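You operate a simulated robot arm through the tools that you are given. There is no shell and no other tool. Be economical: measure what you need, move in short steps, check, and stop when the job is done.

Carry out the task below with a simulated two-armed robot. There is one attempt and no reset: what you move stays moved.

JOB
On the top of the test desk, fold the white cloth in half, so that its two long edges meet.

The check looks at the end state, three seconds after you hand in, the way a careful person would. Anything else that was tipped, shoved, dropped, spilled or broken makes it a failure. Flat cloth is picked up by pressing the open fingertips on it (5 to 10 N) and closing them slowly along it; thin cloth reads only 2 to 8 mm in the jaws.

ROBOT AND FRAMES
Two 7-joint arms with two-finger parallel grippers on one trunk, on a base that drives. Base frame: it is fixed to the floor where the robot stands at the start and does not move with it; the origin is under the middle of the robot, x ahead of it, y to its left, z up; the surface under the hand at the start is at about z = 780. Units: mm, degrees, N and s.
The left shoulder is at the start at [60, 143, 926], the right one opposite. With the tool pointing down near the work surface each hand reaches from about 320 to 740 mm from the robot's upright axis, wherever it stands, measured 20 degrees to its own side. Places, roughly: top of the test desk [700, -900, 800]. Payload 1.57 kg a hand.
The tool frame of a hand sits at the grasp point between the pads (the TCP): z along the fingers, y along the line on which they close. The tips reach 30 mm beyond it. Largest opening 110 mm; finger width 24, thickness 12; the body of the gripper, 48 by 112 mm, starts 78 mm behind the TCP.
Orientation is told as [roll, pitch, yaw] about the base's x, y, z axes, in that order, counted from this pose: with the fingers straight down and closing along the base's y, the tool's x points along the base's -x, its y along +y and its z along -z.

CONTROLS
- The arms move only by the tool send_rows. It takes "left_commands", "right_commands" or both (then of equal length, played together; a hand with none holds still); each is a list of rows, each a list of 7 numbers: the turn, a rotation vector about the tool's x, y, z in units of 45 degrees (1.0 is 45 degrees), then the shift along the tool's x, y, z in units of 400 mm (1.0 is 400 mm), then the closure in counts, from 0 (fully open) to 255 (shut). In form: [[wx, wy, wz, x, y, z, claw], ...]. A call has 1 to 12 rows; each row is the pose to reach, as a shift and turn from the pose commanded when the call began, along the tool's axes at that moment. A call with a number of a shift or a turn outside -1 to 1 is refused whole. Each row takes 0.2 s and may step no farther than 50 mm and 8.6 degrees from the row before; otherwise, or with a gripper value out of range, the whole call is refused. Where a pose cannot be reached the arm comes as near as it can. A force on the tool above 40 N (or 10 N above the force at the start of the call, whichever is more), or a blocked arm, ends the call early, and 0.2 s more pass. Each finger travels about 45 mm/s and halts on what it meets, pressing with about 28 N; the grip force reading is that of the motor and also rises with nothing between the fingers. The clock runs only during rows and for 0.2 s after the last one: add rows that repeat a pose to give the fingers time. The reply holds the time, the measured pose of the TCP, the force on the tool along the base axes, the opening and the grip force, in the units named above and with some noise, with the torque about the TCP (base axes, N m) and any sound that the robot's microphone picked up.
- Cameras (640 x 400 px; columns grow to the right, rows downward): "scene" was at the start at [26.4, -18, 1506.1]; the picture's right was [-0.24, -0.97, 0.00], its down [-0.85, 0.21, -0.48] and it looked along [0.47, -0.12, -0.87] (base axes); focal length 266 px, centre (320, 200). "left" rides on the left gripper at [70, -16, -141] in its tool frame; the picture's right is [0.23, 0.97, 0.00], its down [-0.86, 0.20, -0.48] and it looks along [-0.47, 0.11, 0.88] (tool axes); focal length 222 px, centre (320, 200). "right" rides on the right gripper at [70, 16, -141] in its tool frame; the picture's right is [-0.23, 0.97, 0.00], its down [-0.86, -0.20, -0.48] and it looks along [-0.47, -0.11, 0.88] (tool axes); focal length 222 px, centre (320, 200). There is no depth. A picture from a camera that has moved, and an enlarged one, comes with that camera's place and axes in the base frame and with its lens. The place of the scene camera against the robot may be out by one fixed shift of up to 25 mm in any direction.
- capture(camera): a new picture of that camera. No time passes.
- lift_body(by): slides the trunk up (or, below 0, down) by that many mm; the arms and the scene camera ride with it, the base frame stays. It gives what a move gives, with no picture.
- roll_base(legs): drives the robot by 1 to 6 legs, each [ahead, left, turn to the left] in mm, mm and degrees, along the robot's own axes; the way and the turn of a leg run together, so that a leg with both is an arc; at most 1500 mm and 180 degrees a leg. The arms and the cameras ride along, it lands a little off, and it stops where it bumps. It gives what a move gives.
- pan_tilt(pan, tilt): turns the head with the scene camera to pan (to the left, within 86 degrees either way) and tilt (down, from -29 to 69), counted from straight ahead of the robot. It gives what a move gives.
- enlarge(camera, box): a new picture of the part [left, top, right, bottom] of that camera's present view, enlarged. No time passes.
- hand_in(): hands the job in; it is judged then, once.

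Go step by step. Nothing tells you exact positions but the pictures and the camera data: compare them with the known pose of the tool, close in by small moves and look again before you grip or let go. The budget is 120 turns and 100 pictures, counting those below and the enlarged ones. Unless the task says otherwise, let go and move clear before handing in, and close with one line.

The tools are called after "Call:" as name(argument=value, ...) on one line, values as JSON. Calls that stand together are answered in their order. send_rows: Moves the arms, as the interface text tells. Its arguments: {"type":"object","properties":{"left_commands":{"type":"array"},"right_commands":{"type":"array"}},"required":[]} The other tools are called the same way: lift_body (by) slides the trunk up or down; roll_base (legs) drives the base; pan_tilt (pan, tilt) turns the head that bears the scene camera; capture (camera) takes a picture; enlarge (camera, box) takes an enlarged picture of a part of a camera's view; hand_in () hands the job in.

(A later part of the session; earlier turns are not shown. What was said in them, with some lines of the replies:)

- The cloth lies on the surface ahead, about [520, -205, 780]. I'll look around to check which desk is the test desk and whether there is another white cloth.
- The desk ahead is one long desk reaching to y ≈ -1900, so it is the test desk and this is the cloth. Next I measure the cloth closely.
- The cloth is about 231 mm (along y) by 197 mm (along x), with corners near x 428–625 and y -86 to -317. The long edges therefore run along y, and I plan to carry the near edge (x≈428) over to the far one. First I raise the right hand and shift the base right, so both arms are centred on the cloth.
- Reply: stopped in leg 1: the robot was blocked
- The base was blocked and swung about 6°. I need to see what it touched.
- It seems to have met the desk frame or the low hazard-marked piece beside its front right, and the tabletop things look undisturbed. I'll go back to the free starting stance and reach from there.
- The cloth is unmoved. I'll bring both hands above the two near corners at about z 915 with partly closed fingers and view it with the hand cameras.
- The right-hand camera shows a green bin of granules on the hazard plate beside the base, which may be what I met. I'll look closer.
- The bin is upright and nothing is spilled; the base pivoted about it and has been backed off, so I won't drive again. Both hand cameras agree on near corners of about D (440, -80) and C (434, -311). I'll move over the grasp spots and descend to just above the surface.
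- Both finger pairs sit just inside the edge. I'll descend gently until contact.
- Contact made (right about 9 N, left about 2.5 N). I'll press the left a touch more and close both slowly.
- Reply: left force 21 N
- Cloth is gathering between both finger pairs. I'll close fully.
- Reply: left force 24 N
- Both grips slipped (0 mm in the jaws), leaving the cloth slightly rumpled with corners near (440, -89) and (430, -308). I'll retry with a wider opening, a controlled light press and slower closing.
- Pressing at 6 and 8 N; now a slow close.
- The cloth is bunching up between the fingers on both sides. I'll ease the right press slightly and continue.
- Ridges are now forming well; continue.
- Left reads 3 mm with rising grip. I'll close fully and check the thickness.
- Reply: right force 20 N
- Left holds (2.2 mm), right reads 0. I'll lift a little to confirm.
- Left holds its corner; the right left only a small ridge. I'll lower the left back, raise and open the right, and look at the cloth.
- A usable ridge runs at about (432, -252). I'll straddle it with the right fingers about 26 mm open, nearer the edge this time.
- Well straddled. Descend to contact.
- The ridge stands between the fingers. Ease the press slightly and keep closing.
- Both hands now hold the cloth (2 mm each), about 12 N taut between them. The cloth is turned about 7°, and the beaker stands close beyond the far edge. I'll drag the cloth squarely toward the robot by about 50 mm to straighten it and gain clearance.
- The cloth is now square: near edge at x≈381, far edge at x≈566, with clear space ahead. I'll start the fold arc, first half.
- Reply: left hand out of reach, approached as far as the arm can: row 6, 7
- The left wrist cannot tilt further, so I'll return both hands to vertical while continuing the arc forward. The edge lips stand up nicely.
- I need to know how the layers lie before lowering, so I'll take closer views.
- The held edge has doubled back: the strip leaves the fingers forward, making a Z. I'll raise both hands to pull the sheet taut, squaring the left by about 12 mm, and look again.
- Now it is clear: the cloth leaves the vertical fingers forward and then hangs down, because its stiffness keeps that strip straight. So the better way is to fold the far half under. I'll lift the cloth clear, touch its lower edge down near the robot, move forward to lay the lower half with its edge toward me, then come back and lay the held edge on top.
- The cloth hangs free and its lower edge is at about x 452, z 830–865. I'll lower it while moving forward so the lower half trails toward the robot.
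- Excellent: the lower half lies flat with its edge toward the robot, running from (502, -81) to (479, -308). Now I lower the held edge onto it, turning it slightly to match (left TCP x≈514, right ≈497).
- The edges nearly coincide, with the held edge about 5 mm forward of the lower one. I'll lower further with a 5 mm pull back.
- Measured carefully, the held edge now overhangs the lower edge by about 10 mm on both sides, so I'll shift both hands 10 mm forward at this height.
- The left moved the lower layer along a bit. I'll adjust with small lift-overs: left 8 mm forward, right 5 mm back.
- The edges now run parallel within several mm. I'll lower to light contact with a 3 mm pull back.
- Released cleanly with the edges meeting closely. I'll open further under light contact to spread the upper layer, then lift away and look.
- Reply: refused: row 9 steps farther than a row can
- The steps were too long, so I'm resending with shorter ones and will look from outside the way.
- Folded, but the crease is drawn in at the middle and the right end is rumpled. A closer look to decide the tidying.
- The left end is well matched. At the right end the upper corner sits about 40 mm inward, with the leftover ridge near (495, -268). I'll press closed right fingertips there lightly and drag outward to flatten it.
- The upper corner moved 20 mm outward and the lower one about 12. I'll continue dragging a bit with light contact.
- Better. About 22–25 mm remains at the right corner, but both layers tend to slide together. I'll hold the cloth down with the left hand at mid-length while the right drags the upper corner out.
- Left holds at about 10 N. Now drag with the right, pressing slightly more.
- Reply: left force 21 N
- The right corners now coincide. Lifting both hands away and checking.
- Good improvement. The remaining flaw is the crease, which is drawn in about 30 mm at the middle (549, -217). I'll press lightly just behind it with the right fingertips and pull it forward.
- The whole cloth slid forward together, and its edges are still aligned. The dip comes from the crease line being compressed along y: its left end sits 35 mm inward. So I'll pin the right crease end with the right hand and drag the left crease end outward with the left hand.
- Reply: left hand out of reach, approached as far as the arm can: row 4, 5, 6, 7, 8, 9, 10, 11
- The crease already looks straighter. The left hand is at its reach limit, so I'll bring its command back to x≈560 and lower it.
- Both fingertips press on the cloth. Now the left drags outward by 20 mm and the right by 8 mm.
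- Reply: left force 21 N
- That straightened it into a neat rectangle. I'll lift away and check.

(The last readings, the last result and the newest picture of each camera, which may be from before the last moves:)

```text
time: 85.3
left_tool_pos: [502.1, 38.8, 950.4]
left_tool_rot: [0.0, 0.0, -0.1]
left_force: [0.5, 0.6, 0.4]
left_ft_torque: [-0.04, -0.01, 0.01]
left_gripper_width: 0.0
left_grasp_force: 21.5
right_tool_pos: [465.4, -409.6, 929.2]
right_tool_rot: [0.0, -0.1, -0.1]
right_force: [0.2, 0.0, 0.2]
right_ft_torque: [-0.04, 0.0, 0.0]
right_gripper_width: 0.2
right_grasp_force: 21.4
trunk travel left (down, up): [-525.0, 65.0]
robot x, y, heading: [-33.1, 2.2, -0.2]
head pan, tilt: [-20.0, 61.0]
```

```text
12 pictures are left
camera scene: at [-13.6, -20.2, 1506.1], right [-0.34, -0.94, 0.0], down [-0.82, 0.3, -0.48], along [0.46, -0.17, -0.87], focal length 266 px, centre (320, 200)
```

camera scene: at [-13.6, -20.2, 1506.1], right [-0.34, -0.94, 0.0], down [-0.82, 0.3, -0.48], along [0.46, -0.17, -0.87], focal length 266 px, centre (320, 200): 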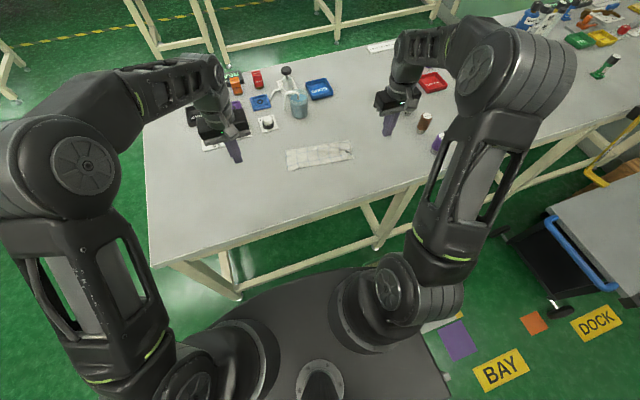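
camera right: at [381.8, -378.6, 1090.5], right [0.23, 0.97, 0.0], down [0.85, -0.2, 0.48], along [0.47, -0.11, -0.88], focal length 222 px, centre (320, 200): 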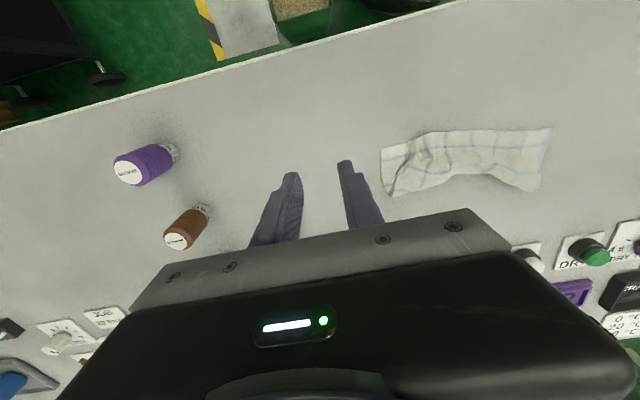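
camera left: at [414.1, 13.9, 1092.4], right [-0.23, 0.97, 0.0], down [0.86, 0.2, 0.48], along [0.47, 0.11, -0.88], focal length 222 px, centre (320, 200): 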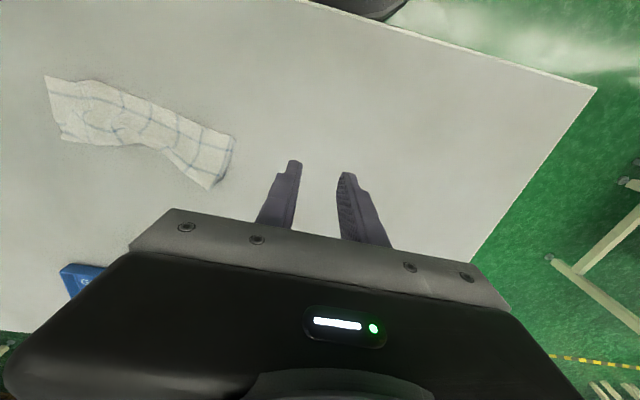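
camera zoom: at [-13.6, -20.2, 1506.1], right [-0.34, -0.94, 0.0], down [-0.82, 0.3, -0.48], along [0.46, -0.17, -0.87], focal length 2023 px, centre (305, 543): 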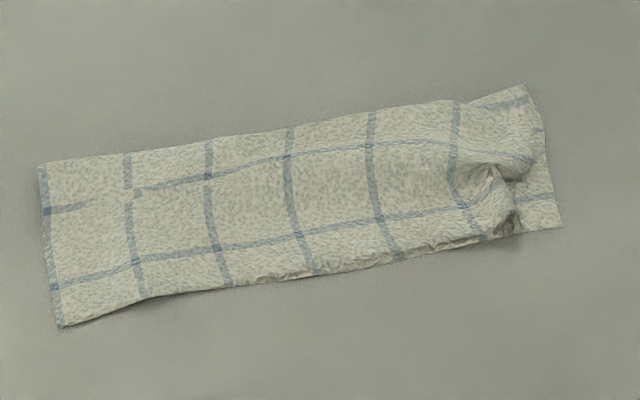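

Very neat now; only the upper right corner is tucked in about 20 mm. One more pinned drag there: left pins the middle, right drags the corner out.

Call:
send_rows(left_commands=[[0, 0, 0, -0.01, -0.08, 0, 255], [0, 0, 0, -0.02, -0.18, 0, 255], [0, 0, 0, -0.04, -0.28, 0, 255], [0, 0, 0, -0.06, -0.38, 0, 255], [0, 0, 0, -0.07, -0.47, 0.04, 255], [0, 0, 0, -0.07, -0.54, 0.1, 255], [0, 0, 0, -0.07, -0.54, 0.2, 255], [0, 0, 0, -0.07, -0.54, 0.29, 255], [0, 0, 0, -0.07, -0.54, 0.335, 255], [0, 0, 0, -0.07, -0.54, 0.346, 255], [0, 0, 0, -0.07, -0.54, 0.346, 255]], right_commands=[[0, 0, 0, -0.02, 0.05, 0, 255], [0, 0, 0, -0.04, 0.1, 0, 255], [0, 0, 0, -0.06, 0.15, 0, 255], [0, 0, 0, -0.08, 0.2, 0, 255], [0, 0, 0, -0.104, 0.274, 0, 255], [0, 0, 0, -0.104, 0.274, 0.05, 255], [0, 0, 0, -0.104, 0.274, 0.12, 255], [0, 0, 0, -0.104, 0.274, 0.19, 255], [0, 0, 0, -0.104, 0.274, 0.25, 255], [0, 0, 0, -0.104, 0.274, 0.285, 255], [0, 0, 0, -0.104, 0.274, 0.285, 255]])

Call:
enlarge(camera="right", box=[230, 80, 450, 220])

```text
time: 87.7
left_tool_pos: [528.5, -179.2, 811.5]
left_tool_rot: [-0.1, 0.0, 0.0]
left_force: [0.9, 0.6, 1.4]
left_ft_torque: [-0.01, -0.01, -0.01]
left_gripper_width: 0.3
left_grasp_force: 21.0
right_tool_pos: [505.1, -298.6, 817.0]
right_tool_rot: [-0.1, 0.0, 0.1]
right_force: [-0.1, 0.1, 0.6]
right_ft_torque: [-0.01, -0.03, 0.0]
right_gripper_width: 0.1
right_grasp_force: 21.3
trunk travel left (down, up): [-525.0, 65.0]
robot x, y, heading: [-35.5, 2.1, -0.1]
head pan, tilt: [-20.0, 61.0]
```

```text
2.86 times, centred on (340, 150) of right
camera zoom: at [434.8, -281.1, 957.7], right [0.23, 0.97, 0.0], down [0.85, -0.2, 0.48], along [0.47, -0.11, -0.88], focal length 635 px, centre (263, 343)
```

zoom: 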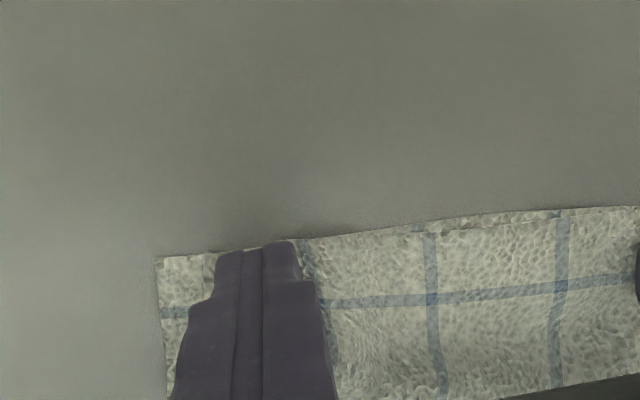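

Call:
send_rows(left_commands=[[0, 0, 0, 0, 0, 0.003, 255], [0, 0, 0, 0, 0, 0.004, 255], [0, 0, 0, 0, 0, 0.004, 255], [0, 0, 0, 0, 0, 0.004, 255], [0, 0, 0, 0, 0, 0.004, 255], [0, 0, 0, 0, 0, 0.004, 255], [0, 0, 0, 0, 0, 0.004, 255], [0, 0, 0, 0, 0, 0.004, 255], [0, 0, 0, 0, 0, 0.004, 255], [0, 0, 0, 0, 0, 0.004, 255]], right_commands=[[0, 0, 0, 0, 0, 0.005, 255], [0, 0, 0, 0, 0, 0.01, 255], [0, 0, 0, 0, 0, 0.0115, 255], [0, 0, 0, 0, -0.01, 0.0115, 255], [0, 0, 0, 0, -0.02, 0.0115, 255], [0, 0, 0, 0, -0.03, 0.0115, 255], [0, 0, 0, 0, -0.04, 0.0115, 255], [0, 0, 0, 0, -0.05, 0.0115, 255], [0, 0, 0, 0, -0.06, 0.0115, 255], [0, 0, 0, 0, -0.06, 0.0115, 255]])

Call:
enlarge(camera="right", box=[230, 80, 450, 220])

```text
time: 89.9
left_tool_pos: [529.1, -179.8, 812.5]
left_tool_rot: [0.0, -0.1, 0.0]
left_force: [5.0, 1.3, 19.9]
left_ft_torque: [0.06, 0.02, -0.03]
left_gripper_width: 0.0
left_grasp_force: 21.6
right_tool_pos: [507.5, -323.4, 812.5]
right_tool_rot: [0.0, -0.2, 0.0]
right_force: [-0.8, 0.2, 0.6]
right_ft_torque: [-0.03, 0.01, 0.0]
right_gripper_width: 0.0
right_grasp_force: 21.1
trunk travel left (down, up): [-525.0, 65.0]
robot x, y, heading: [-38.3, 5.8, 0.1]
head pan, tilt: [-20.0, 61.0]
```

```text
2.86 times, centred on (340, 150) of right
camera zoom: at [437.3, -306.5, 954.2], right [0.23, 0.97, 0.0], down [0.85, -0.2, 0.48], along [0.47, -0.11, -0.88], focal length 635 px, centre (263, 343)
```

zoom: 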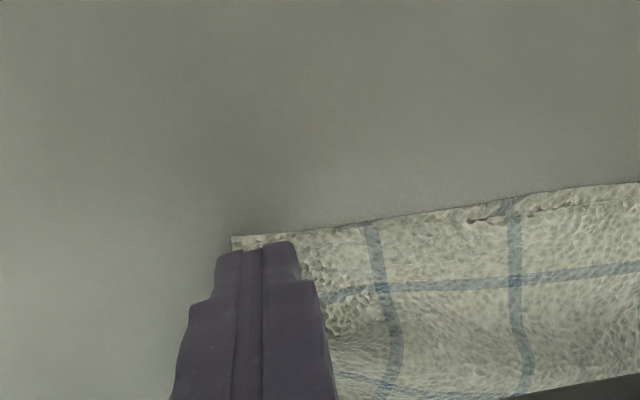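

The corner has been brought out over the lower one. I'll lift clear and do a final check.

Call:
send_rows(left_commands=[[0, 0, 0, 0, 0, 0, 255], [0, 0, 0, 0, 0, -0.03, 255], [0, 0, 0, 0, 0, -0.12, 255], [0, 0, 0, 0, 0, -0.22, 255], [0, 0, 0, 0.02, 0.05, -0.28, 255], [0, 0, 0, 0.04, 0.14, -0.32, 255], [0, 0, 0, 0.06, 0.25, -0.34, 255], [0, 0, 0, 0.08, 0.36, -0.34, 255], [0, 0, 0, 0.1, 0.47, -0.34, 255], [0, 0, 0, 0.1, 0.55, -0.34, 255]], right_commands=[[0, 0, 0, 0, 0, -0.03, 255], [0, 0, 0, 0, 0, -0.12, 255], [0, 0, 0, 0, 0, -0.22, 255], [0, 0, 0, 0, 0, -0.29, 255], [0, 0, 0, 0.03, -0.04, -0.3, 255], [0, 0, 0, 0.06, -0.08, -0.3, 255], [0, 0, 0, 0.1, -0.12, -0.3, 255], [0, 0, 0, 0.12, -0.16, -0.3, 255], [0, 0, 0, 0.12, -0.2, -0.3, 255], [0, 0, 0, 0.12, -0.2, -0.3, 255]])

Call:
enlarge(camera="scene", box=[280, 130, 364, 180])

```text
time: 92.1
left_tool_pos: [491.8, 38.1, 946.1]
left_tool_rot: [0.0, 0.0, 0.0]
left_force: [0.7, 1.0, 0.4]
left_ft_torque: [0.01, 0.02, 0.04]
left_gripper_width: 0.0
left_grasp_force: 21.1
right_tool_pos: [459.8, -401.1, 932.7]
right_tool_rot: [0.0, 0.0, -0.1]
right_force: [-1.2, -0.7, -1.2]
right_ft_torque: [-0.02, 0.01, 0.01]
right_gripper_width: 0.0
right_grasp_force: 21.5
trunk travel left (down, up): [-525.0, 65.0]
robot x, y, heading: [-42.1, 3.5, -0.0]
head pan, tilt: [-20.0, 61.0]
```

```text
7.62 times, centred on (322, 155) of scene
camera zoom: at [-13.3, -20.0, 1506.1], right [-0.34, -0.94, 0.0], down [-0.82, 0.3, -0.48], along [0.46, -0.17, -0.87], focal length 2023 px, centre (305, 543)
```

zoom: 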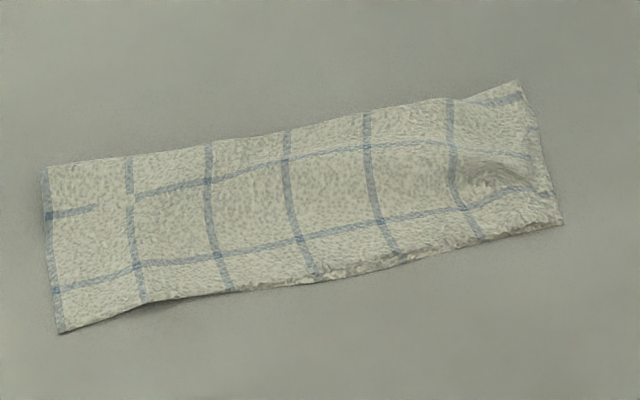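

The cloth is folded in half into a neat rectangle, its long edges meet, and both hands are clear. Handing in.

Call:
hand_in()

```text
The job is handed in.
```

The white cloth on the test desk is folded in half, its two long edges meeting to within about 5 mm by eye, and both hands are clear. While repositioning at the start, the base bumped something and swung about 6°. It was most likely the green granule bin on the floor, which may have shifted a few millimetres; it stayed upright with nothing spilled.
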